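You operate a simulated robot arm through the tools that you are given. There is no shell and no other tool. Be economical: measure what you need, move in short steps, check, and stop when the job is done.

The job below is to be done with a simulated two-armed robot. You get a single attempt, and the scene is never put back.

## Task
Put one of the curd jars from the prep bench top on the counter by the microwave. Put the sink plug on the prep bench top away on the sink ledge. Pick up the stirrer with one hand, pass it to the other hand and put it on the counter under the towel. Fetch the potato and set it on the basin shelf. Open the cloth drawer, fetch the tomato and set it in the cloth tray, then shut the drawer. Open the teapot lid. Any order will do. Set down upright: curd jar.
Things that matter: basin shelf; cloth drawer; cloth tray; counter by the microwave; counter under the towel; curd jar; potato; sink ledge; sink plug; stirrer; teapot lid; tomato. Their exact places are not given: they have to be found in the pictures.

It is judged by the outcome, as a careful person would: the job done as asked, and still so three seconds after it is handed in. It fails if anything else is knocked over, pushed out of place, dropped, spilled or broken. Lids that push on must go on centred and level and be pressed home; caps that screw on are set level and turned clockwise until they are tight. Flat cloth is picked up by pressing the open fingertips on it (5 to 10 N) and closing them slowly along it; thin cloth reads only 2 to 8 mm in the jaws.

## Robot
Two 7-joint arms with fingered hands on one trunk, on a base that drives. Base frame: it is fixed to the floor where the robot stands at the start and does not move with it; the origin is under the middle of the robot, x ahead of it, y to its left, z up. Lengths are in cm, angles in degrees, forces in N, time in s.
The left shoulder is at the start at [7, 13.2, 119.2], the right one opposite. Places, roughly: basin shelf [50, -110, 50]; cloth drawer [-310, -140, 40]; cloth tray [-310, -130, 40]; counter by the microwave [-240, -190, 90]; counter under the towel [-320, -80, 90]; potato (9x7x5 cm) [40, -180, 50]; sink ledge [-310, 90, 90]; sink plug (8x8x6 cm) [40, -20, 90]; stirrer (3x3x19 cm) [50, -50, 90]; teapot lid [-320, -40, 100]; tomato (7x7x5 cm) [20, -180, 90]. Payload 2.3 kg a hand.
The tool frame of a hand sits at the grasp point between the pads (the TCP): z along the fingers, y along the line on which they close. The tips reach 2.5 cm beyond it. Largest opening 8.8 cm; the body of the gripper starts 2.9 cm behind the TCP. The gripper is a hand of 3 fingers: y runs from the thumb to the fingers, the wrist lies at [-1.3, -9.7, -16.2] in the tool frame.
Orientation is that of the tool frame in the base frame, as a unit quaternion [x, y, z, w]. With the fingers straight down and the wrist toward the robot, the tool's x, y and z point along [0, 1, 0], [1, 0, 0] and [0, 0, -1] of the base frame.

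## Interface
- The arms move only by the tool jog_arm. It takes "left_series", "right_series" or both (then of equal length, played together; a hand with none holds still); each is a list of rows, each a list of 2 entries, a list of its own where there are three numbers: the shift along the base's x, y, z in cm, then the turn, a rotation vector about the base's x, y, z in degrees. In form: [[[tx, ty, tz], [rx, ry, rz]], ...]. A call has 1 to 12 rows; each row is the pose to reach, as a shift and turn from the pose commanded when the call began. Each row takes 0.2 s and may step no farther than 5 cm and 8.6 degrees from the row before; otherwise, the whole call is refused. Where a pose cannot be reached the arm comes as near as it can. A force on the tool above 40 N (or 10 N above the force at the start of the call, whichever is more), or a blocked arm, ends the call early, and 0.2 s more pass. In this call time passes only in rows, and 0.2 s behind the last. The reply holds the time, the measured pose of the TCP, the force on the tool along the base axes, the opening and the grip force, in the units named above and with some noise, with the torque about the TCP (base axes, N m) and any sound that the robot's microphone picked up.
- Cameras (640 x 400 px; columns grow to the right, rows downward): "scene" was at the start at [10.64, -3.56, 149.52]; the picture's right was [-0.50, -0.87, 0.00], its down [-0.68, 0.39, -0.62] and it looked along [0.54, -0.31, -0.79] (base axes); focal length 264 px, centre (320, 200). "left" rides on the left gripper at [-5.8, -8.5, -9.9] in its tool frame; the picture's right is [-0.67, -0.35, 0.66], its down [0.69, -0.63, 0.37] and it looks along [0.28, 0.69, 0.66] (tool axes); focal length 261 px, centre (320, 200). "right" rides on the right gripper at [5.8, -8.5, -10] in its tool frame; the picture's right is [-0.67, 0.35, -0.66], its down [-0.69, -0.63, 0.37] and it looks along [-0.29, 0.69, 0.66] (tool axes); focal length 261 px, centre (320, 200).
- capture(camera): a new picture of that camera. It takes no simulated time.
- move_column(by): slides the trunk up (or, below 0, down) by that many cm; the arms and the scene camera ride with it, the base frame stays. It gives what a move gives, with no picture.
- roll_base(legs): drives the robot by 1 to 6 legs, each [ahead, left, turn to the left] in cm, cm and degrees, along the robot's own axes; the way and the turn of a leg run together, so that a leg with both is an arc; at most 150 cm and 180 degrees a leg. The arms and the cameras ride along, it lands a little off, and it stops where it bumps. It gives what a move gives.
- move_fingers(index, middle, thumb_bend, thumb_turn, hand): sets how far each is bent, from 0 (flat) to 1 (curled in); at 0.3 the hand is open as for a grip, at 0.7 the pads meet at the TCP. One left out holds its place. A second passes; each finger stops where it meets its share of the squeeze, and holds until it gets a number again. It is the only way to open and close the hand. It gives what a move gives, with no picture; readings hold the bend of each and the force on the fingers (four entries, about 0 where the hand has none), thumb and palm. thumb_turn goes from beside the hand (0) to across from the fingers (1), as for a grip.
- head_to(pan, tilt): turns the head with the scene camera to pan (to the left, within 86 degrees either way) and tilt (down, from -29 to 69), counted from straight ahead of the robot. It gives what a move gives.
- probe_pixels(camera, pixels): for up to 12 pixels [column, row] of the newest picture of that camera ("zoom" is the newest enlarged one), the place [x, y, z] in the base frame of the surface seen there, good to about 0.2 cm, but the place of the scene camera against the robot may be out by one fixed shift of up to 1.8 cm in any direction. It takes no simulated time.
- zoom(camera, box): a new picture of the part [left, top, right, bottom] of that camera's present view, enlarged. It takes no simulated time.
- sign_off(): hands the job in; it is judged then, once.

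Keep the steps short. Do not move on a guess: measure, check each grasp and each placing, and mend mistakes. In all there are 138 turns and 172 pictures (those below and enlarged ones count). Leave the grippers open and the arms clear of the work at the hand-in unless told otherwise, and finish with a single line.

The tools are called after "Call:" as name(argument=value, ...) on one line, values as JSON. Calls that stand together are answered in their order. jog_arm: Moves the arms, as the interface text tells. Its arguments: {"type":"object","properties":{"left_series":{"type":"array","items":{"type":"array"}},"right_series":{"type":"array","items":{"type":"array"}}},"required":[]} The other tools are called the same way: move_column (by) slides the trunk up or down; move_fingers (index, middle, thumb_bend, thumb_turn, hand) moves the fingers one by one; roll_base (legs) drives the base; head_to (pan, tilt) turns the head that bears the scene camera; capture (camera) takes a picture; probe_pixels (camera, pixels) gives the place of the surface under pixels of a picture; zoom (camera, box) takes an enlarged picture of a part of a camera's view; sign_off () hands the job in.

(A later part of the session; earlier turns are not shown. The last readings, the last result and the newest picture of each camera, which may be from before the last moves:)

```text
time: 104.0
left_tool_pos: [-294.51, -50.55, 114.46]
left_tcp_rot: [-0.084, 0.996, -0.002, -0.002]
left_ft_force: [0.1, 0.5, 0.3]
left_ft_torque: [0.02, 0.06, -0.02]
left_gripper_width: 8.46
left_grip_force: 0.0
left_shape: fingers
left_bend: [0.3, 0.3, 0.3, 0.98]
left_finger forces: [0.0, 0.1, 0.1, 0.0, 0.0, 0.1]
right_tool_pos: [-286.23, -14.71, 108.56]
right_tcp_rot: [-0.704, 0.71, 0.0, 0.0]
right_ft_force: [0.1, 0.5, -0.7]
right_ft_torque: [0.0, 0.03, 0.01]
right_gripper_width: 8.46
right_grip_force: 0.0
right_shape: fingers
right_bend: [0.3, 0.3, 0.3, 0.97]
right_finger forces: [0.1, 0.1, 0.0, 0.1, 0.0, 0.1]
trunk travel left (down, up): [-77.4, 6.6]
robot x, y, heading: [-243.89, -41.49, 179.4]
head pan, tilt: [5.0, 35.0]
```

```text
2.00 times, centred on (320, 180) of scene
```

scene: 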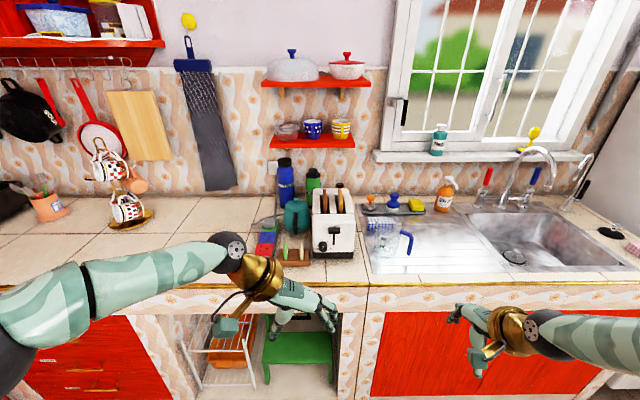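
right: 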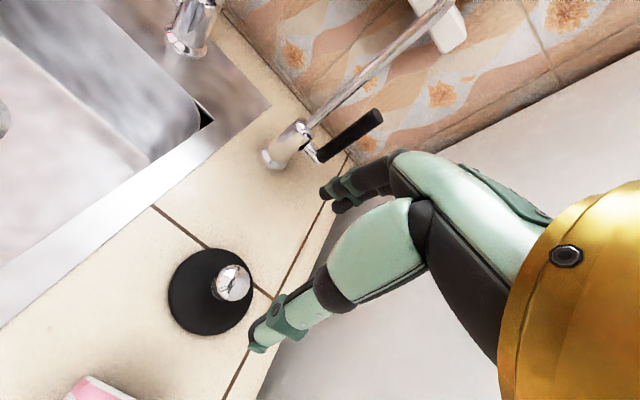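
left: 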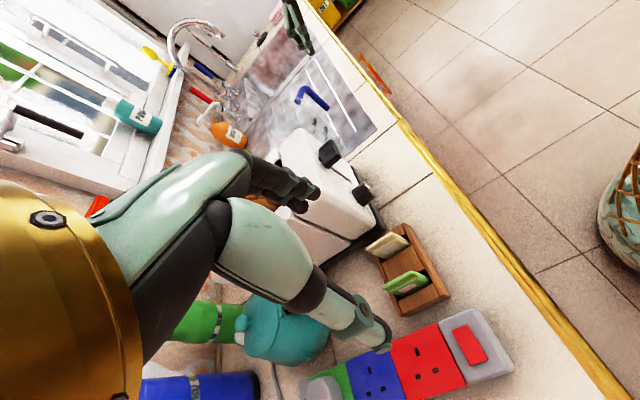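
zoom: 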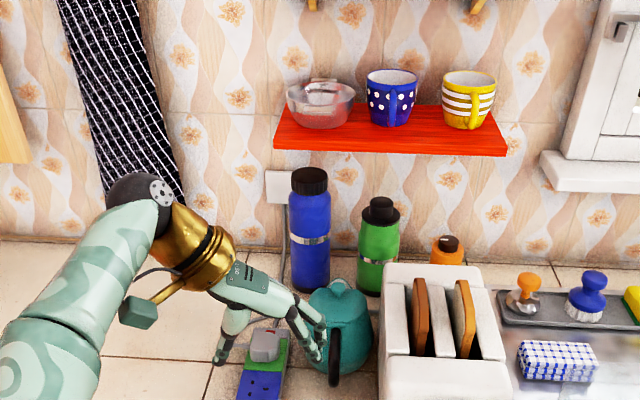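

Rotate the left hand to the forward orientation (gives more reach and a view of the teapot).

Call:
jog_arm(left_series=[[[1, 0.5, 0], [0, 0, 8]], [[2, 1, 0], [0, 0, 16]], [[3, 1.5, 0], [0, 0, 24]], [[4, 2, 0], [0, 0, 32]], [[4, 2.5, 0], [0, 0, 40]], [[4, 3, 0], [0, 0, 48]], [[4, 3.5, 0], [0, 0, 56]], [[4, 4, 0], [0, 0, 64]], [[4, 4, 0], [0, 0, 72]], [[4, 4, 0], [0, 0, 80]]])

Call:
capture(camera="left")

```text
time: 106.2
left_tool_pos: [-299.59, -42.92, 117.34]
left_tcp_rot: [-0.705, 0.709, -0.003, 0.002]
left_ft_force: [-1.1, 0.8, 0.5]
left_ft_torque: [-0.01, -0.01, -0.03]
left_gripper_width: 8.46
left_grip_force: 0.1
left_shape: fingers
left_bend: [0.3, 0.3, 0.3, 0.98]
left_finger forces: [0.0, 0.0, 0.0, 0.1, 0.0, 0.1]
left hand out of reach, approached as far as the arm can: row 1, 2, 3, 4, 5, 6, 7, 8, 9, 10
right_tool_pos: [-286.18, -14.93, 108.71]
right_tcp_rot: [-0.704, 0.71, 0.0, 0.001]
right_ft_force: [-0.3, -0.5, -0.2]
right_ft_torque: [0.06, 0.01, 0.0]
right_gripper_width: 8.48
right_grip_force: 0.0
right_shape: fingers
right_bend: [0.3, 0.3, 0.3, 0.97]
right_finger forces: [0.0, 0.0, 0.0, 0.1, 0.0, 0.0]
trunk travel left (down, up): [-77.4, 6.6]
robot x, y, heading: [-243.61, -41.74, 179.5]
head pan, tilt: [5.0, 35.0]
```

```text
117 pictures are left
```

left: 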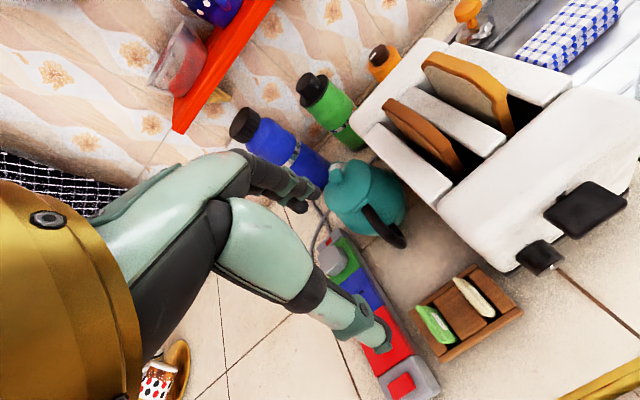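

Call:
zoom(camera="left", box=[300, 140, 420, 260])

Call:
zoom(camera="scene", box=[300, 200, 380, 280])

```text
3.33 times, centred on (360, 200) of left
```

zoom: 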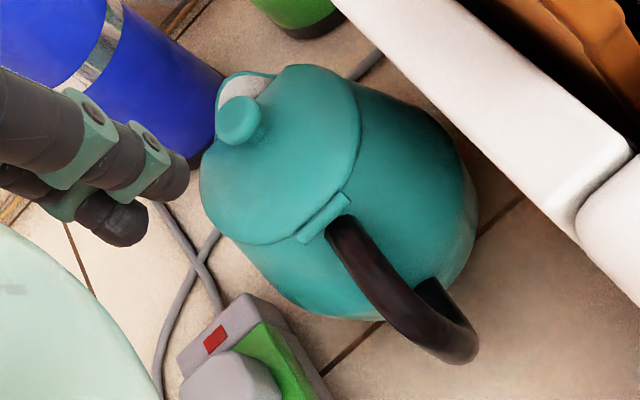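

```text
5.00 times, centred on (340, 240) of scene
```

zoom: 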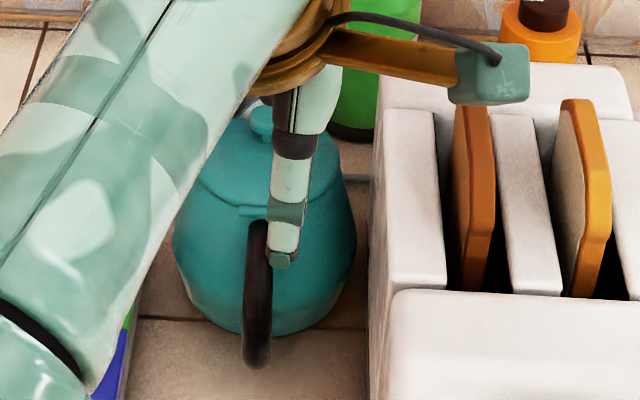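

Lid hinges at the handle side (toward us), knob at the far side. Measure knob, hinge and shelf.

Call:
zoom(camera="left", box=[300, 140, 420, 260])

Call:
probe_pixels(camera="zoom", pixels=[[238, 118], [225, 128], [255, 112], [322, 218], [340, 200], [300, 240], [290, 150], [355, 140], [215, 180], [245, 85], [440, 330], [330, 300]])

Call:
probe_pixels(camera="left", pixels=[[230, 80], [185, 125], [262, 20], [242, 125], [309, 88], [370, 110], [410, 170]])

```text
3.33 times, centred on (360, 200) of left
```

zoom: 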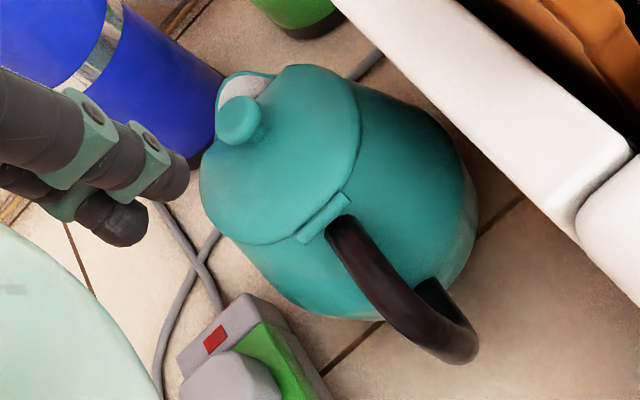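

```text
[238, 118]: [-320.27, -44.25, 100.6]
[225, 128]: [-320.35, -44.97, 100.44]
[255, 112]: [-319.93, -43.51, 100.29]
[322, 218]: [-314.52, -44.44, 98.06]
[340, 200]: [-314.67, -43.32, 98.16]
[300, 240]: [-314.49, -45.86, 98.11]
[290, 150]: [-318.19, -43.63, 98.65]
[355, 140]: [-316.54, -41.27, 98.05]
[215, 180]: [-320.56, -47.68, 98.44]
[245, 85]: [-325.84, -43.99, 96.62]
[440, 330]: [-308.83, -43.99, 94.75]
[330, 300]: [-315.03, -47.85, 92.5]
```

```text
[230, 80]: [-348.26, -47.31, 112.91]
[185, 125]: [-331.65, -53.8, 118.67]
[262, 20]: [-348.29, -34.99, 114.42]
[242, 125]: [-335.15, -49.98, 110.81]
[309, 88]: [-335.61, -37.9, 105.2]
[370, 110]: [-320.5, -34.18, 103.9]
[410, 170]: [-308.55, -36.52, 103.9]
```

Knob (-320.8,-44.2, 98.5–100.6), hinge (-314.5, z 98.1). The right hand's camera would be on the side away from the toaster, so I'll use the right hand. Reposition arms, then base.

Call:
jog_arm(left_series=[[[4, -3, 0], [0, 0, 0]], [[8, -6, 0], [0, 0, 0]], [[12, -9, 0], [0, 0, 0]], [[16, -12, 0], [0, 0, 0]], [[20, -15, 0], [0, 0, 0]]], right_series=[[[0, 0, 2], [0, 0, 0]], [[0, 0, 5], [0, 0, 0]], [[0, -4, 7], [0, 0, 0]], [[0, -8, 8], [0, 0, 0]], [[0, -12, 8], [0, 0, 0]]])

Call:
roll_base(legs=[[0, 16, 0], [12, 0, 0]])

Call:
capture(camera="right")

Call:
capture(camera="scene")

```text
time: 107.4
left_tool_pos: [-298.29, -56.25, 127.34]
left_tcp_rot: [-0.704, 0.71, -0.001, 0.003]
left_ft_force: [0.2, -1.2, -0.5]
left_ft_torque: [0.02, 0.02, -0.01]
left_gripper_width: 8.46
left_grip_force: 0.0
left_shape: fingers
left_bend: [0.3, 0.3, 0.3, 0.98]
left_finger forces: [0.1, 0.0, 0.0, 0.1, 0.1, 0.0]
left hand out of reach, approached as far as the arm can: row 1, 2, 3, 4, 5
right_tool_pos: [-286.05, -27.02, 116.76]
right_tcp_rot: [-0.704, 0.71, 0.001, 0.0]
right_ft_force: [-0.3, -0.2, 0.0]
right_ft_torque: [0.0, -0.01, -0.03]
right_gripper_width: 8.46
right_grip_force: 0.2
right_shape: fingers
right_bend: [0.3, 0.3, 0.3, 0.97]
right_finger forces: [0.1, 0.1, 0.0, 0.0, 0.0, 0.0]
trunk travel left (down, up): [-77.4, 6.6]
robot x, y, heading: [-243.04, -41.63, 179.4]
head pan, tilt: [5.0, 35.0]
```

```text
time: 109.7
left_tool_pos: [-309.77, -71.91, 127.42]
left_tcp_rot: [-0.706, 0.708, -0.002, -0.001]
left_ft_force: [-0.1, 0.0, 0.0]
left_ft_torque: [-0.02, 0.04, 0.0]
left_gripper_width: 8.46
left_grip_force: 0.0
left_shape: fingers
left_bend: [0.3, 0.3, 0.3, 0.98]
left_finger forces: [0.0, 0.0, 0.0, 0.1, 0.0, 0.0]
right_tool_pos: [-297.66, -42.86, 116.83]
right_tcp_rot: [-0.706, 0.708, 0.001, -0.001]
right_ft_force: [0.1, -0.2, 0.1]
right_ft_torque: [-0.01, 0.04, 0.0]
right_gripper_width: 8.45
right_grip_force: 0.0
right_shape: fingers
right_bend: [0.3, 0.3, 0.3, 0.97]
right_finger forces: [0.1, 0.0, 0.0, 0.0, 0.1, 0.1]
trunk travel left (down, up): [-77.4, 6.6]
robot x, y, heading: [-255.23, -57.51, 179.7]
head pan, tilt: [5.0, 35.0]
```

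```text
113 pictures are left
```

right: 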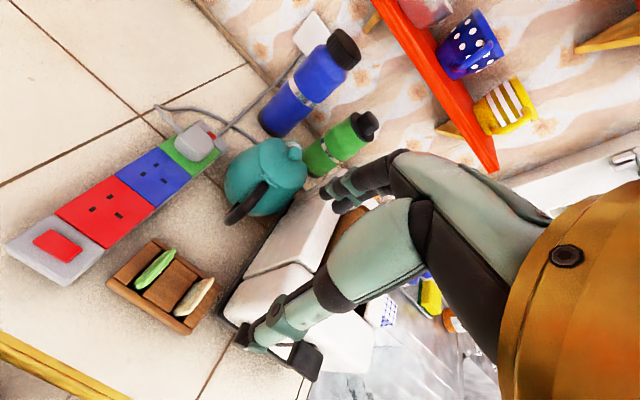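

```text
112 pictures are left
```

scene: 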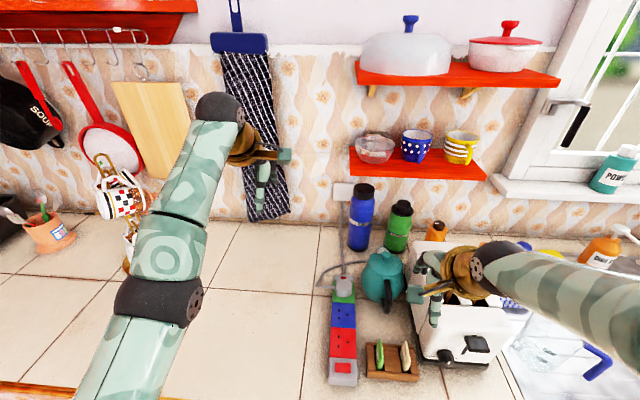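

Drive 6 closer, then move the right hand over the knob at z≈106.

Call:
roll_base(legs=[[6.5, 0, 0]])

Call:
jog_arm(right_series=[[[-4, -0.3, 0], [0, 0, 0]], [[-8, -0.7, 0], [0, 0, 0]], [[-12, -1, -2], [0, 0, 0]], [[-15, -1, -5], [0, 0, 0]], [[-16.6, -1.3, -9], [0, 0, 0]]])

Call:
capture(camera="right")

```text
time: 110.6
left_tool_pos: [-315.87, -71.89, 127.82]
left_tcp_rot: [-0.706, 0.708, 0.001, -0.001]
left_ft_force: [0.5, -0.1, 0.5]
left_ft_torque: [0.0, 0.05, 0.02]
left_gripper_width: 8.47
left_grip_force: 0.1
left_shape: fingers
left_bend: [0.3, 0.3, 0.3, 0.98]
left_finger forces: [0.0, 0.1, 0.0, 0.0, 0.1, 0.0]
right_tool_pos: [-303.82, -42.7, 117.14]
right_tcp_rot: [-0.705, 0.709, 0.002, -0.002]
right_ft_force: [0.2, 0.3, 0.0]
right_ft_torque: [0.01, 0.03, 0.0]
right_gripper_width: 8.46
right_grip_force: 0.1
right_shape: fingers
right_bend: [0.3, 0.3, 0.3, 0.97]
right_finger forces: [0.0, 0.0, 0.0, 0.0, 0.0, 0.0]
trunk travel left (down, up): [-77.4, 6.6]
robot x, y, heading: [-262.35, -57.33, 179.5]
head pan, tilt: [5.0, 35.0]
```

```text
time: 111.8
left_tool_pos: [-316.75, -71.95, 127.46]
left_tcp_rot: [-0.706, 0.708, -0.002, 0.001]
left_ft_force: [-0.5, 0.5, 0.7]
left_ft_torque: [0.0, -0.02, 0.0]
left_gripper_width: 8.46
left_grip_force: 0.2
left_shape: fingers
left_bend: [0.3, 0.3, 0.3, 0.98]
left_finger forces: [0.0, 0.0, 0.1, 0.0, 0.1, 0.0]
right_tool_pos: [-321.15, -43.95, 107.92]
right_tcp_rot: [-0.705, 0.71, -0.001, 0.001]
right_ft_force: [-0.1, -0.5, 0.3]
right_ft_torque: [-0.01, 0.03, 0.01]
right_gripper_width: 8.41
right_grip_force: 0.1
right_shape: fingers
right_bend: [0.3, 0.3, 0.3, 0.97]
right_finger forces: [0.1, 0.0, 0.1, 0.1, 0.1, 0.0]
trunk travel left (down, up): [-77.4, 6.6]
robot x, y, heading: [-261.88, -57.5, 179.6]
head pan, tilt: [5.0, 35.0]
```

```text
111 pictures are left
```

right: 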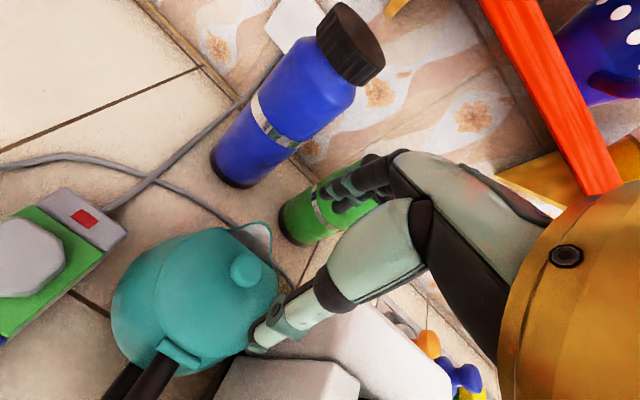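

Call:
probe_pixels(camera="right", pixels=[[247, 264], [236, 272], [258, 272], [246, 285], [185, 350], [250, 240], [300, 225], [330, 235], [160, 360]])

```text
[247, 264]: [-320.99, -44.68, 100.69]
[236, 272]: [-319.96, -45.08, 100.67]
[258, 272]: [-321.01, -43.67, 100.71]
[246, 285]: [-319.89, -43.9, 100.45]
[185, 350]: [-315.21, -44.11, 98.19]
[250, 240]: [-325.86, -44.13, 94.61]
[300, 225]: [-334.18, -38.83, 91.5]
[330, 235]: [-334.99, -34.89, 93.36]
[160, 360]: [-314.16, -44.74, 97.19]
```

Call:
jog_arm(right_series=[[[0.4, -0.2, -2.2], [0, 0, 0]], [[0.7, -0.35, -4.4], [0, 0, 0]], [[0.7, -0.35, -6.5], [0, 0, 0]]])

Call:
capture(camera="right")

```text
time: 112.6
left_tool_pos: [-316.95, -71.82, 127.45]
left_tcp_rot: [-0.706, 0.709, -0.002, 0.002]
left_ft_force: [-0.3, 0.0, 0.1]
left_ft_torque: [0.01, 0.01, 0.01]
left_gripper_width: 8.44
left_grip_force: 0.0
left_shape: fingers
left_bend: [0.3, 0.3, 0.3, 0.98]
left_finger forces: [0.0, 0.1, 0.1, 0.1, 0.0, 0.1]
right_tool_pos: [-320.41, -44.4, 101.21]
right_tcp_rot: [-0.705, 0.709, -0.001, 0.0]
right_ft_force: [-1.1, -0.5, 0.2]
right_ft_torque: [0.0, -0.03, -0.02]
right_gripper_width: 8.46
right_grip_force: 0.2
right_shape: fingers
right_bend: [0.3, 0.3, 0.3, 0.97]
right_finger forces: [0.0, 0.1, 0.1, 0.0, 0.0, 0.0]
trunk travel left (down, up): [-77.4, 6.6]
robot x, y, heading: [-261.88, -57.7, 179.9]
head pan, tilt: [5.0, 35.0]
```

```text
110 pictures are left
```

right: 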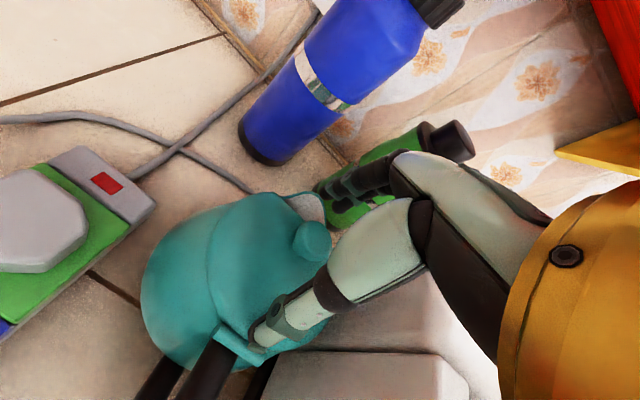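

Knob is between fingers and thumb. Close.

Call:
move_fingers(hand="right", index=0.7, middle=0.7, thumb_bend=0.7)

Call:
capture(camera="right")

```text
time: 113.6
left_tool_pos: [-316.56, -71.97, 127.5]
left_tcp_rot: [-0.706, 0.708, -0.002, 0.0]
left_ft_force: [-0.9, 0.7, 0.7]
left_ft_torque: [0.0, 0.03, -0.02]
left_gripper_width: 8.44
left_grip_force: 0.0
left_shape: fingers
left_bend: [0.3, 0.3, 0.3, 0.98]
left_finger forces: [0.1, 0.0, 0.0, 0.0, 0.1, 0.0]
right_tool_pos: [-320.26, -44.37, 101.45]
right_tcp_rot: [-0.706, 0.709, 0.001, -0.001]
right_ft_force: [-3.8, 0.7, 9.5]
right_ft_torque: [-0.02, -0.31, -0.04]
right_gripper_width: 1.32
right_grip_force: 11.4
right_shape: fingers
right_bend: [0.63, 0.68, 0.66, 0.98]
right_finger forces: [6.3, 1.8, 0.0, 0.0, 13.8, 0.0]
trunk travel left (down, up): [-77.4, 6.6]
robot x, y, heading: [-261.73, -57.76, 179.7]
head pan, tilt: [5.0, 35.0]
```

```text
109 pictures are left
```

right: 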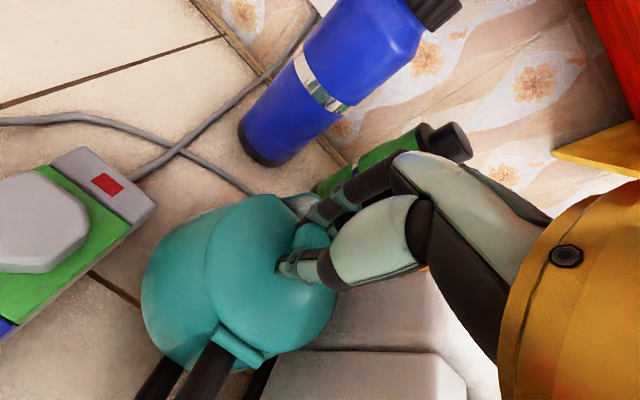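

Gripped. Follow the hinge arc to 40°, rotating the hand with it.

Call:
jog_arm(right_series=[[[0.51, 0, 0.75], [0, 8, 0]], [[1.13, 0, 1.42], [0, 16, 0]], [[1.83, 0, 1.99], [0, 24, 0]], [[2.6, 0, 2.47], [0, 32, 0]], [[3.43, 0, 2.83], [0, 40, 0]]])

Call:
capture(camera="right")

Call:
zoom(camera="scene", box=[300, 160, 540, 340])

```text
time: 114.8
left_tool_pos: [-316.71, -71.81, 127.35]
left_tcp_rot: [-0.706, 0.708, -0.001, 0.001]
left_ft_force: [0.0, 0.7, 0.2]
left_ft_torque: [0.01, 0.02, -0.03]
left_gripper_width: 8.47
left_grip_force: 0.0
left_shape: fingers
left_bend: [0.3, 0.3, 0.3, 0.98]
left_finger forces: [0.0, 0.0, 0.0, 0.1, 0.0, 0.1]
right_tool_pos: [-316.98, -44.44, 104.19]
right_tcp_rot: [-0.662, 0.666, 0.242, -0.244]
right_ft_force: [1.7, 0.8, 5.5]
right_ft_torque: [0.02, -0.15, 0.02]
right_gripper_width: 1.23
right_grip_force: 8.2
right_shape: fingers
right_bend: [0.62, 0.68, 0.67, 0.98]
right_finger forces: [5.8, 2.0, 0.1, 0.0, 8.6, 0.0]
trunk travel left (down, up): [-77.4, 6.6]
robot x, y, heading: [-262.0, -57.78, 179.5]
head pan, tilt: [5.0, 35.0]
```

```text
108 pictures are left
```

right: 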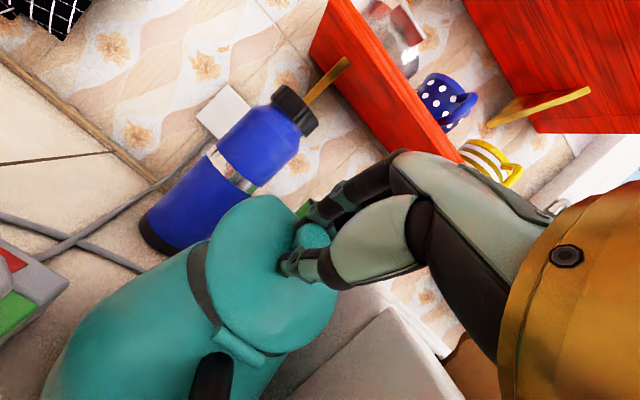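

```text
2.22 times, centred on (420, 250) of scene
```

zoom: 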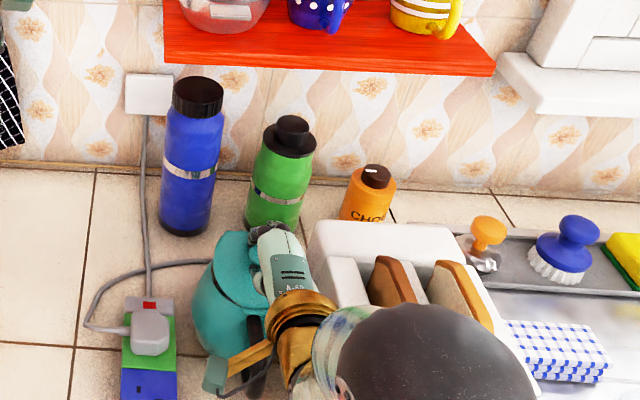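

Lid is opening. Continue to 80°.

Call:
jog_arm(right_series=[[[0.87, 0, 0.24], [0, 8, 0]], [[1.77, 0, 0.36], [0, 16, 0]], [[2.68, 0, 0.35], [0, 24, 0]], [[3.58, 0, 0.22], [0, 32, 0]], [[4.45, 0, -0.04], [0, 40, 0]]])

Call:
capture(camera="right")

Call:
zoom(camera="scene", box=[300, 160, 540, 340])

```text
time: 116.0
left_tool_pos: [-316.61, -71.83, 127.39]
left_tcp_rot: [-0.706, 0.708, -0.002, 0.001]
left_ft_force: [-0.3, -0.4, -0.2]
left_ft_torque: [0.0, 0.02, 0.02]
left_gripper_width: 8.47
left_grip_force: 0.0
left_shape: fingers
left_bend: [0.3, 0.3, 0.3, 0.98]
left_finger forces: [0.0, 0.0, 0.1, 0.0, 0.1, 0.0]
right_tool_pos: [-312.62, -44.38, 104.23]
right_tcp_rot: [-0.539, 0.542, 0.455, -0.457]
right_ft_force: [2.8, -0.2, 1.3]
right_ft_torque: [0.0, -0.09, 0.04]
right_gripper_width: 1.11
right_grip_force: 7.3
right_shape: fingers
right_bend: [0.64, 0.69, 0.66, 0.98]
right_finger forces: [5.1, 1.1, 0.0, 0.0, 8.3, 0.0]
trunk travel left (down, up): [-77.4, 6.6]
robot x, y, heading: [-261.88, -57.31, 179.7]
head pan, tilt: [5.0, 35.0]
```

```text
106 pictures are left
```

right: 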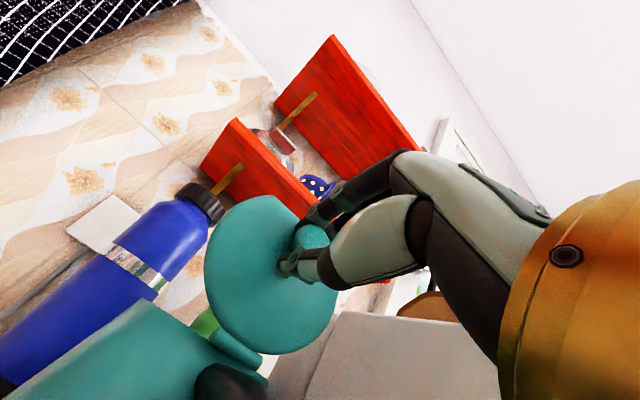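

```text
2.22 times, centred on (420, 250) of scene
```

zoom: 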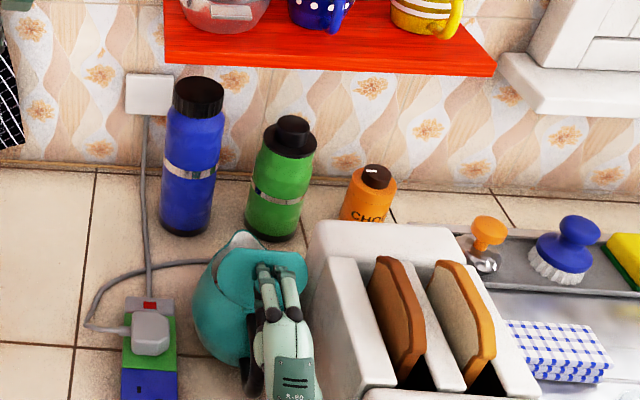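

Continue a bit past vertical, keeping hand orientation.

Call:
jog_arm(right_series=[[[0.82, 0, -0.3], [0, 3, 0]], [[1.6, 0, -0.7], [0, 4, 0]], [[2.3, 0, -1.2], [0, 4, 0]]])

Call:
zoom(camera="scene", box=[300, 160, 540, 340])

```text
time: 116.8
left_tool_pos: [-316.33, -72.01, 127.65]
left_tcp_rot: [-0.706, 0.708, 0.0, 0.0]
left_ft_force: [0.1, 0.0, -0.1]
left_ft_torque: [-0.02, -0.02, 0.02]
left_gripper_width: 8.45
left_grip_force: 0.1
left_shape: fingers
left_bend: [0.3, 0.3, 0.3, 0.98]
left_finger forces: [0.0, 0.0, 0.0, 0.0, 0.1, 0.0]
right_tool_pos: [-309.94, -44.44, 103.2]
right_tcp_rot: [-0.522, 0.525, 0.475, -0.476]
right_ft_force: [2.5, 0.1, 15.9]
right_ft_torque: [0.01, 0.29, 0.0]
right_gripper_width: 1.2
right_grip_force: 8.8
right_shape: fingers
right_bend: [0.58, 0.66, 0.69, 0.98]
right_finger forces: [12.3, 4.7, 0.0, 0.0, 0.4, 0.0]
trunk travel left (down, up): [-77.4, 6.6]
robot x, y, heading: [-261.82, -57.63, 179.5]
head pan, tilt: [5.0, 35.0]
```

```text
2.22 times, centred on (420, 250) of scene
```

zoom: 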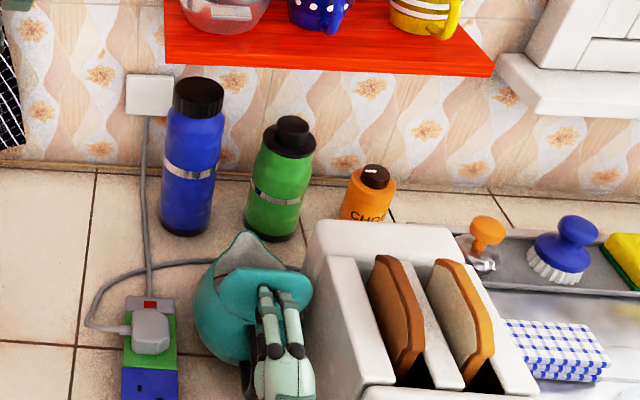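

Resistance felt — the stop is reached (~97°). Ease up, release partially and back away.

Call:
jog_arm(right_series=[[[-0.1, 0, 0.5], [0, 0, 0]]])

Call:
move_fingers(hand="right", index=0.42, middle=0.42, thumb_bend=0.58)

Call:
jog_arm(right_series=[[[2, 0, 0.3], [0, 0, 0]], [[5, 0, 0.5], [0, 0, 0]], [[9, 0, 1], [0, 0, 0]]])

Call:
zoom(camera="scene", box=[300, 160, 540, 340])

Call:
capture(camera="right")

```text
time: 117.2
left_tool_pos: [-316.63, -71.92, 127.48]
left_tcp_rot: [-0.705, 0.709, -0.003, 0.001]
left_ft_force: [-0.6, 0.4, 0.0]
left_ft_torque: [-0.05, -0.02, -0.02]
left_gripper_width: 8.49
left_grip_force: 0.2
left_shape: fingers
left_bend: [0.3, 0.3, 0.3, 0.98]
left_finger forces: [0.0, 0.0, 0.0, 0.1, 0.0, 0.0]
right_tool_pos: [-310.33, -44.4, 103.26]
right_tcp_rot: [-0.524, 0.527, 0.472, -0.474]
right_ft_force: [0.4, -0.1, 10.5]
right_ft_torque: [-0.01, 0.19, -0.01]
right_gripper_width: 1.13
right_grip_force: 7.0
right_shape: fingers
right_bend: [0.59, 0.67, 0.69, 0.97]
right_finger forces: [9.6, 3.7, 0.0, 0.0, 1.0, 0.0]
trunk travel left (down, up): [-77.4, 6.6]
robot x, y, heading: [-262.15, -57.44, 179.5]
head pan, tilt: [5.0, 35.0]
```

```text
time: 118.2
left_tool_pos: [-316.79, -71.9, 127.31]
left_tcp_rot: [-0.706, 0.709, -0.002, 0.001]
left_ft_force: [-0.2, 0.7, -0.3]
left_ft_torque: [0.04, -0.01, -0.04]
left_gripper_width: 8.46
left_grip_force: 0.1
left_shape: fingers
left_bend: [0.3, 0.3, 0.3, 0.98]
left_finger forces: [0.0, 0.1, 0.1, 0.0, 0.0, 0.0]
right_tool_pos: [-310.5, -44.35, 103.22]
right_tcp_rot: [-0.524, 0.527, 0.472, -0.474]
right_ft_force: [0.4, 0.3, 0.0]
right_ft_torque: [-0.04, -0.01, 0.0]
right_gripper_width: 4.23
right_grip_force: 0.0
right_shape: fingers
right_bend: [0.42, 0.42, 0.57, 0.98]
right_finger forces: [0.0, 0.1, 0.1, 0.0, 0.0, 0.0]
trunk travel left (down, up): [-77.4, 6.6]
robot x, y, heading: [-262.18, -57.51, 179.8]
head pan, tilt: [5.0, 35.0]
```

```text
time: 119.0
left_tool_pos: [-316.79, -71.86, 127.3]
left_tcp_rot: [-0.706, 0.708, -0.003, 0.001]
left_ft_force: [0.9, -0.2, 0.4]
left_ft_torque: [-0.01, 0.01, 0.01]
left_gripper_width: 8.45
left_grip_force: 0.1
left_shape: fingers
left_bend: [0.3, 0.3, 0.3, 0.98]
left_finger forces: [0.0, 0.1, 0.0, 0.0, 0.0, 0.1]
right_tool_pos: [-309.77, -42.99, 101.83]
right_tcp_rot: [-0.523, 0.527, 0.472, -0.474]
right_ft_force: [0.5, -0.5, -1.0]
right_ft_torque: [0.01, -0.01, 0.01]
right_gripper_width: 4.25
right_grip_force: 0.0
right_shape: fingers
right_bend: [0.42, 0.42, 0.57, 0.98]
right_finger forces: [0.0, 0.1, 0.0, 0.1, 0.0, 0.1]
right hand out of reach, approached as far as the arm can: row 1, 2, 3
trunk travel left (down, up): [-77.4, 6.6]
robot x, y, heading: [-261.87, -57.89, 179.6]
head pan, tilt: [5.0, 35.0]
```

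```text
2.22 times, centred on (420, 250) of scene
```

zoom: 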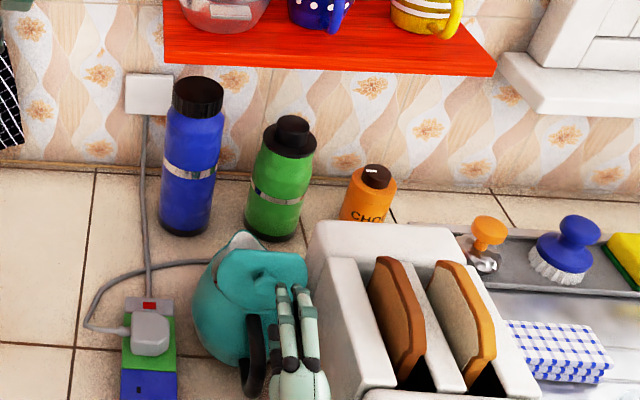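

```text
102 pictures are left
```

right: 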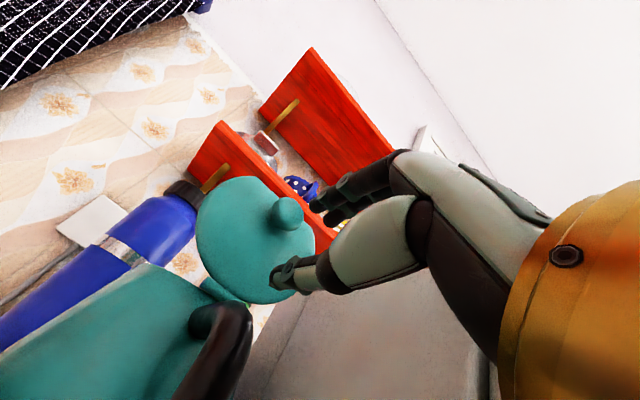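

Arm can't fold further; back the base away instead.

Call:
roll_base(legs=[[-20, 0, 0]])

Call:
capture(camera="scene")

Call:
capture(camera="right")

```text
time: 120.6
left_tool_pos: [-297.23, -71.8, 127.21]
left_tcp_rot: [-0.704, 0.71, -0.003, 0.002]
left_ft_force: [0.2, 0.4, 0.5]
left_ft_torque: [-0.01, 0.02, 0.0]
left_gripper_width: 8.46
left_grip_force: 0.0
left_shape: fingers
left_bend: [0.3, 0.3, 0.3, 0.98]
left_finger forces: [0.0, 0.0, 0.0, 0.0, 0.1, 0.0]
right_tool_pos: [-290.18, -42.96, 101.78]
right_tcp_rot: [-0.523, 0.53, 0.473, -0.472]
right_ft_force: [-0.5, 0.2, 1.0]
right_ft_torque: [-0.05, -0.02, 0.0]
right_gripper_width: 4.22
right_grip_force: 0.0
right_shape: fingers
right_bend: [0.42, 0.42, 0.57, 0.98]
right_finger forces: [0.0, 0.0, 0.1, 0.0, 0.1, 0.0]
trunk travel left (down, up): [-77.4, 6.6]
robot x, y, heading: [-242.39, -57.55, 179.6]
head pan, tilt: [5.0, 35.0]
```

```text
101 pictures are left
```

scene: 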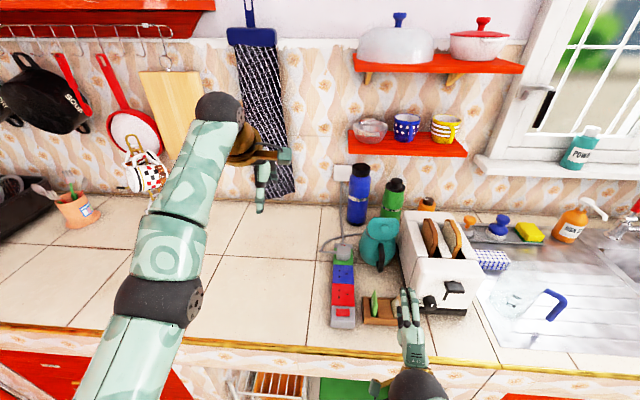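

```text
100 pictures are left
```

right: 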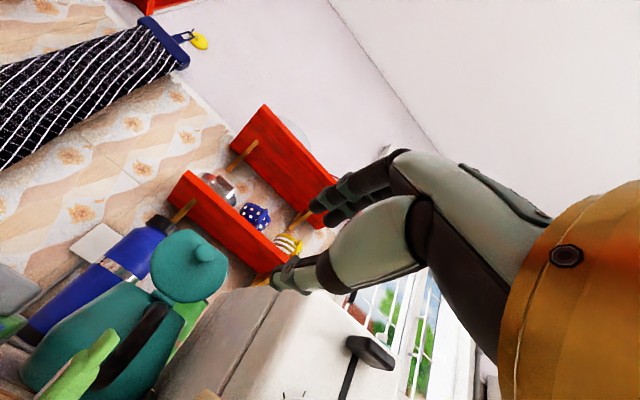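

Lid stays up. Check its angle.

Call:
zoom(camera="right", box=[90, 210, 250, 370])

Call:
zoom(camera="scene", box=[330, 180, 450, 300])

Call:
probe_pixels(camera="right", pixels=[[183, 233], [160, 275], [215, 285], [180, 290], [203, 252], [160, 297], [190, 300]])

```text
2.50 times, centred on (170, 290) of right
```

zoom: 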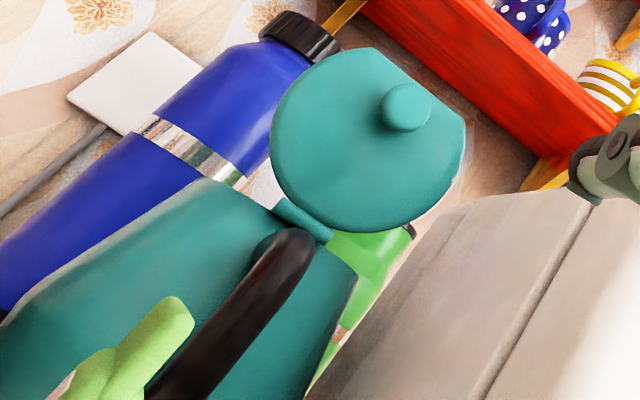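

```text
3.33 times, centred on (390, 240) of scene
```

zoom: 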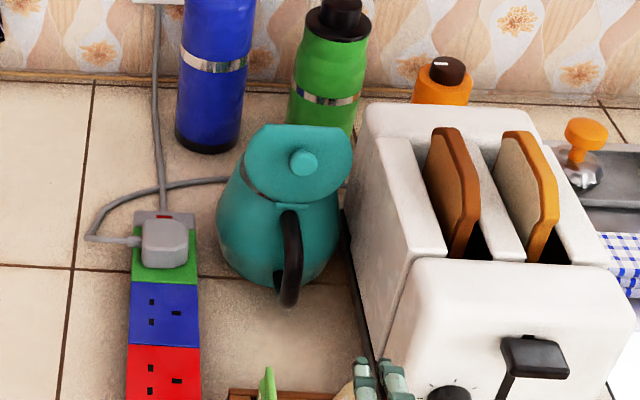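

```text
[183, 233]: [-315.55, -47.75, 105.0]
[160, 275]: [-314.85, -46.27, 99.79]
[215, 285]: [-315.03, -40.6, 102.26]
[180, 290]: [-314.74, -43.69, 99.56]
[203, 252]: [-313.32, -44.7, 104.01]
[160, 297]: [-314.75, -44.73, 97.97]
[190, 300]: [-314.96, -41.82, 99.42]
```

Lid is standing nearly vertical (~82°) and holds. Now restore right hand orientation (needs −84° about y), moving up, and retract the left hand.

Call:
jog_arm(right_series=[[[0, 0, 1], [0, -7.6, 0]], [[0, 1, 2], [0, -15.2, 0]], [[0, 2, 3], [0, -22.8, 0]], [[0, 3, 4], [0, -30.4, 0]], [[0, 4, 5], [0, -38, 0]], [[0, 5, 6], [0, -45.6, 0]], [[0, 6, 7], [0, -53.2, 0]], [[0, 7, 7], [0, -60.8, 0]], [[0, 8, 7], [0, -68.4, 0]], [[0, 9, 7], [0, -76, 0]], [[0, 10, 7], [0, -84, 0]]], left_series=[[[2, 0, 0], [0, 0, 0]], [[4, 0, -1], [0, 0, 0]], [[6, 0, -2], [0, 0, 0]], [[8, 0, -4], [0, 0, 0]], [[10, 0, -6], [0, 0, 0]], [[12, 0, -8], [0, 0, 0]], [[13, 0, -9], [0, 0, 0]], [[13, 0, -10], [0, 0, 0]], [[13, 0, -10], [0, 0, 0]], [[13, 0, -10], [0, 0, 0]], [[13, 0, -10], [0, 0, 0]]])

Call:
move_fingers(hand="right", index=0.3, middle=0.3, thumb_bend=0.3)

Call:
roll_base(legs=[[-100, 0, 0], [-40, 0, 0], [0, 0, 180]])

Call:
head_to(pan=-10, tilt=35)

Call:
capture(camera="scene")

```text
time: 123.0
left_tool_pos: [-298.02, -69.81, 125.03]
left_tcp_rot: [-0.704, 0.71, -0.004, 0.002]
left_ft_force: [0.3, 0.3, -0.6]
left_ft_torque: [-0.02, -0.03, -0.01]
left_gripper_width: 8.46
left_grip_force: 0.0
left_shape: fingers
left_bend: [0.3, 0.3, 0.3, 0.98]
left_finger forces: [0.0, 0.0, 0.1, 0.0, 0.0, 0.1]
left hand out of reach, approached as far as the arm can: row 1, 2, 3, 4, 5, 6, 7, 8, 9, 10, 11
right_tool_pos: [-289.96, -32.9, 108.89]
right_tcp_rot: [-0.705, 0.709, 0.002, 0.0]
right_ft_force: [0.6, -0.7, 0.7]
right_ft_torque: [-0.02, 0.0, -0.01]
right_gripper_width: 4.25
right_grip_force: 0.1
right_shape: fingers
right_bend: [0.42, 0.42, 0.57, 0.98]
right_finger forces: [0.0, 0.0, 0.1, 0.0, 0.0, 0.0]
trunk travel left (down, up): [-77.4, 6.6]
robot x, y, heading: [-242.03, -57.67, 179.5]
head pan, tilt: [5.0, 35.0]
```

```text
time: 124.0
left_tool_pos: [-297.98, -70.01, 125.14]
left_tcp_rot: [-0.704, 0.71, -0.003, 0.001]
left_ft_force: [0.0, -0.2, -0.6]
left_ft_torque: [0.0, -0.04, 0.0]
left_gripper_width: 8.48
left_grip_force: 0.0
left_shape: fingers
left_bend: [0.3, 0.3, 0.3, 0.98]
left_finger forces: [0.1, 0.0, 0.0, 0.0, 0.0, 0.0]
right_tool_pos: [-289.89, -32.89, 108.93]
right_tcp_rot: [-0.706, 0.708, 0.001, 0.001]
right_ft_force: [-0.9, 1.2, -0.8]
right_ft_torque: [0.0, -0.03, 0.0]
right_gripper_width: 8.45
right_grip_force: 0.1
right_shape: fingers
right_bend: [0.3, 0.3, 0.3, 0.98]
right_finger forces: [0.1, 0.0, 0.0, 0.0, 0.0, 0.0]
trunk travel left (down, up): [-77.4, 6.6]
robot x, y, heading: [-242.39, -57.7, 179.1]
head pan, tilt: [5.0, 35.0]
```

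```text
time: 138.7
left_tool_pos: [-44.61, -45.37, 124.99]
left_tcp_rot: [0.71, 0.705, -0.002, -0.003]
left_ft_force: [-0.7, -0.3, -0.6]
left_ft_torque: [0.0, 0.0, -0.01]
left_gripper_width: 8.45
left_grip_force: 0.1
left_shape: fingers
left_bend: [0.3, 0.3, 0.3, 0.98]
left_finger forces: [0.1, 0.0, 0.0, 0.1, 0.0, 0.1]
right_tool_pos: [-52.74, -82.5, 108.97]
right_tcp_rot: [0.708, 0.706, -0.002, 0.001]
right_ft_force: [-0.4, 0.0, 0.1]
right_ft_torque: [-0.02, 0.02, -0.02]
right_gripper_width: 8.45
right_grip_force: 0.1
right_shape: fingers
right_bend: [0.3, 0.3, 0.3, 0.98]
right_finger forces: [0.0, 0.0, 0.0, 0.0, 0.0, 0.1]
trunk travel left (down, up): [-77.4, 6.6]
robot x, y, heading: [-100.08, -57.49, -0.2]
head pan, tilt: [5.0, 35.0]
```

```text
time: 139.5
left_tool_pos: [-44.44, -45.38, 124.98]
left_tcp_rot: [0.71, 0.704, -0.001, -0.002]
left_ft_force: [0.5, -0.1, 0.1]
left_ft_torque: [-0.02, 0.01, -0.02]
left_gripper_width: 8.45
left_grip_force: 0.1
left_shape: fingers
left_bend: [0.3, 0.3, 0.3, 0.98]
left_finger forces: [0.0, 0.1, 0.0, 0.1, 0.0, 0.1]
right_tool_pos: [-52.59, -82.41, 108.94]
right_tcp_rot: [0.709, 0.705, -0.001, 0.001]
right_ft_force: [0.2, 0.1, 0.4]
right_ft_torque: [0.0, -0.01, 0.03]
right_gripper_width: 8.44
right_grip_force: 0.1
right_shape: fingers
right_bend: [0.3, 0.3, 0.3, 0.98]
right_finger forces: [0.0, 0.0, 0.0, 0.1, 0.0, 0.1]
trunk travel left (down, up): [-77.4, 6.6]
robot x, y, heading: [-100.31, -57.66, -0.6]
head pan, tilt: [-10.0, 35.0]
```

```text
97 pictures are left
```

scene: 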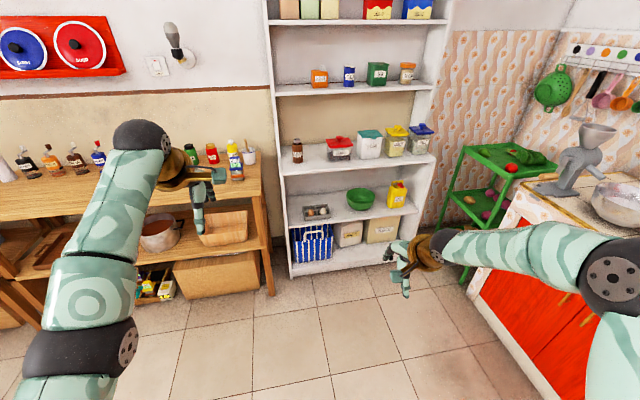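

Good overview: shelf with green basin is the basin shelf. Zoom and measure.

Call:
zoom(camera="scene", box=[270, 130, 450, 270])

Call:
zoom(camera="scene", box=[430, 130, 570, 290])

Call:
probe_pixels(camera="scene", pixels=[[340, 218], [350, 212], [360, 200], [382, 215], [395, 200], [400, 160], [290, 165], [512, 168], [490, 195], [468, 200], [500, 160], [245, 155]])

```text
2.86 times, centred on (360, 200) of scene
```

zoom: 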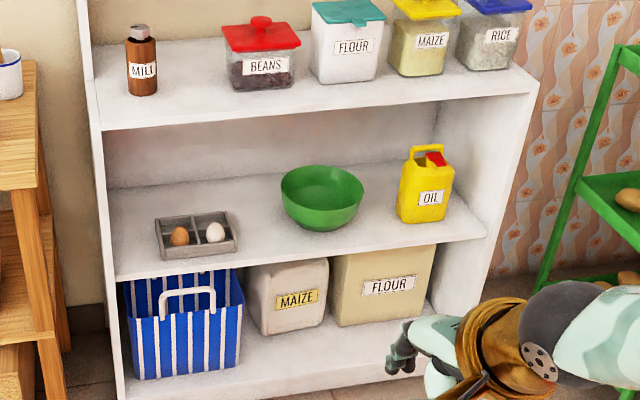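

```text
2.50 times, centred on (500, 210) of scene
```

zoom: 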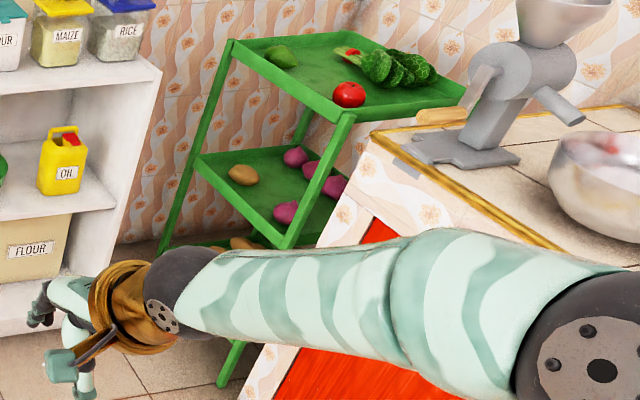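

```text
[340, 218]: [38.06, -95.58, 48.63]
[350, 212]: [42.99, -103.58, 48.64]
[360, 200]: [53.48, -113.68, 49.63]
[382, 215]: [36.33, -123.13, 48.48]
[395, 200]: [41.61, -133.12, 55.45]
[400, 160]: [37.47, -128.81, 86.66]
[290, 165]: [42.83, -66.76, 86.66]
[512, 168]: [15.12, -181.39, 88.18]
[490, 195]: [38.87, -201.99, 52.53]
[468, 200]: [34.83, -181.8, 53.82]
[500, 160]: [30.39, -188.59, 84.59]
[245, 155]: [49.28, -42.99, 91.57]
```

Potato at (35,-182,54) on the middle rack shelf; tomato at (15,-181,88) on top; basin shelf z≈48.5. First the stirrer. Tuck the arms before driving.

Call:
jog_arm(left_series=[[[0, 0, -4], [0, 0, 0]], [[-3, 0, -6], [0, 0, 0]], [[-6, 0, -8], [0, 0, 0]], [[-9, 0, -10], [0, 0, 0]]], right_series=[[[-2, 3, 1], [0, 0, 0]], [[-4, 6, 2], [0, 0, 0]], [[-6, 9, 3], [0, 0, 0]], [[-8, 11, 3], [0, 0, 0]]])

Call:
roll_base(legs=[[60, 28, 0.5], [30, 0, 0]])

Call:
head_to(pan=-5, tilt=48)

Call:
capture(camera="scene")

```text
time: 140.5
left_tool_pos: [-42.48, -46.6, 119.3]
left_tcp_rot: [0.71, 0.705, -0.002, -0.002]
left_ft_force: [0.3, 0.0, 0.0]
left_ft_torque: [-0.02, 0.0, -0.01]
left_gripper_width: 8.45
left_grip_force: 0.1
left_shape: fingers
left_bend: [0.3, 0.3, 0.3, 0.98]
left_finger forces: [0.0, 0.0, 0.0, 0.1, 0.0, 0.0]
left hand out of reach, approached as far as the arm can: row 1, 2, 3, 4
right_tool_pos: [-60.86, -71.46, 111.86]
right_tcp_rot: [0.709, 0.705, -0.001, 0.002]
right_ft_force: [0.8, -1.1, 0.7]
right_ft_torque: [-0.02, 0.02, 0.01]
right_gripper_width: 8.47
right_grip_force: 0.2
right_shape: fingers
right_bend: [0.3, 0.3, 0.3, 0.98]
right_finger forces: [0.0, 0.1, 0.1, 0.1, 0.1, 0.0]
trunk travel left (down, up): [-77.4, 6.6]
robot x, y, heading: [-100.39, -57.66, -0.4]
head pan, tilt: [-10.0, 35.0]
```

```text
time: 145.8
left_tool_pos: [46.72, -18.4, 119.37]
left_tcp_rot: [0.706, 0.708, -0.001, -0.002]
left_ft_force: [-0.8, 0.4, 0.6]
left_ft_torque: [-0.04, -0.02, -0.03]
left_gripper_width: 8.47
left_grip_force: 0.0
left_shape: fingers
left_bend: [0.3, 0.3, 0.3, 0.98]
left_finger forces: [0.0, 0.0, 0.0, 0.1, 0.0, 0.0]
right_tool_pos: [28.61, -43.27, 111.86]
right_tcp_rot: [0.706, 0.708, -0.001, 0.001]
right_ft_force: [-0.8, -0.3, 0.7]
right_ft_torque: [0.03, -0.01, 0.01]
right_gripper_width: 8.42
right_grip_force: 0.0
right_shape: fingers
right_bend: [0.3, 0.3, 0.3, 0.98]
right_finger forces: [0.0, 0.0, 0.0, 0.0, 0.0, 0.0]
trunk travel left (down, up): [-77.4, 6.6]
robot x, y, heading: [-11.45, -29.66, -0.0]
head pan, tilt: [-10.0, 35.0]
```

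```text
time: 146.5
left_tool_pos: [47.02, -18.26, 119.3]
left_tcp_rot: [0.707, 0.707, -0.002, -0.003]
left_ft_force: [0.2, -0.7, 0.4]
left_ft_torque: [-0.03, 0.02, 0.01]
left_gripper_width: 8.47
left_grip_force: 0.0
left_shape: fingers
left_bend: [0.3, 0.3, 0.3, 0.98]
left_finger forces: [0.0, 0.1, 0.0, 0.0, 0.1, 0.0]
right_tool_pos: [28.62, -43.26, 111.75]
right_tcp_rot: [0.706, 0.708, -0.001, 0.001]
right_ft_force: [-0.3, -0.2, 0.7]
right_ft_torque: [0.01, -0.01, 0.0]
right_gripper_width: 8.43
right_grip_force: 0.0
right_shape: fingers
right_bend: [0.3, 0.3, 0.3, 0.98]
right_finger forces: [0.0, 0.0, 0.0, 0.0, 0.0, 0.1]
trunk travel left (down, up): [-77.4, 6.6]
robot x, y, heading: [-11.36, -29.98, 0.1]
head pan, tilt: [-5.0, 48.0]
```

```text
94 pictures are left
```

scene: 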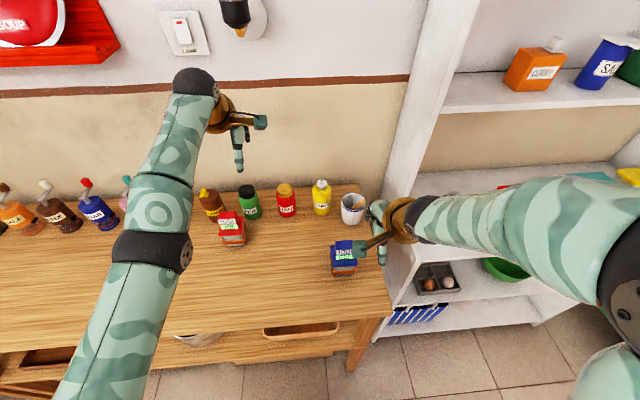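

Call:
capture(camera="right")

Call:
zoom(camera="scene", box=[310, 170, 410, 270])

```text
93 pictures are left
```

right: 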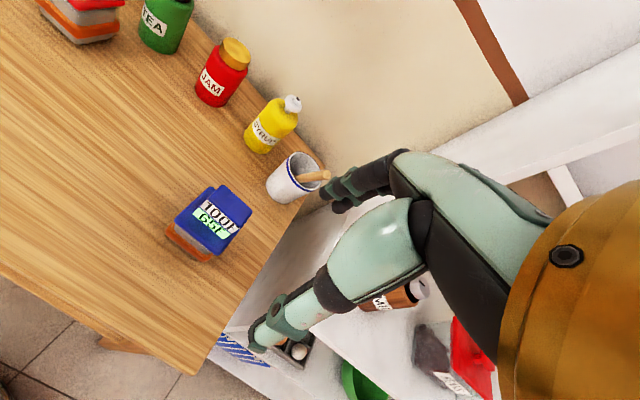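

```text
4.00 times, centred on (360, 220) of scene
```

zoom: 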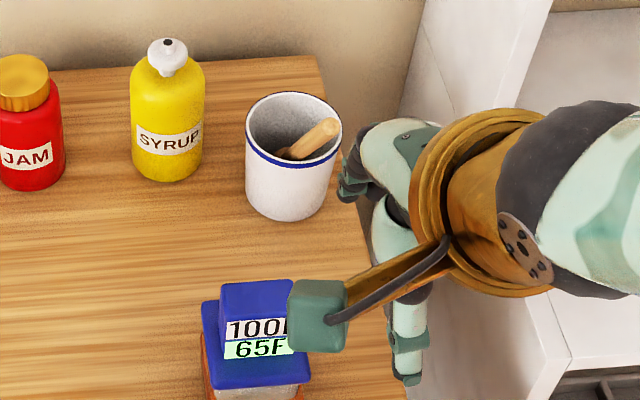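

Call:
zoom(camera="right", box=[250, 130, 350, 220])

Call:
probe_pixels(camera="zoom", pixels=[[495, 198], [440, 210], [400, 215], [380, 222], [285, 105], [435, 230], [280, 160], [350, 240], [330, 110], [160, 270], [215, 330], [470, 205]])

```text
4.44 times, centred on (300, 175) of right
```

zoom: 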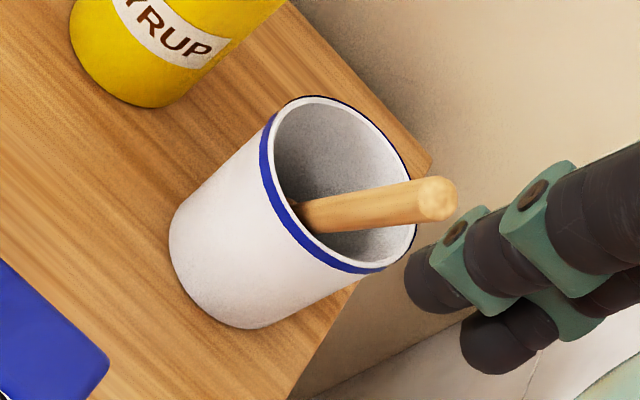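

```text
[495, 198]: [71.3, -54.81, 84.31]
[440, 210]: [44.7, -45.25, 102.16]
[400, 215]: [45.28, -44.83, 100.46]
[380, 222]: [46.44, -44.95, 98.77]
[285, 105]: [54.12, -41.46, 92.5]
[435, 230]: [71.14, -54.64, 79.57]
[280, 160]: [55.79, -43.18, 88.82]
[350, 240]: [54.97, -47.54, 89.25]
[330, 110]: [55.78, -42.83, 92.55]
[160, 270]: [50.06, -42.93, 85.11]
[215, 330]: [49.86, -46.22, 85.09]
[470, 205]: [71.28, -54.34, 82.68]
```

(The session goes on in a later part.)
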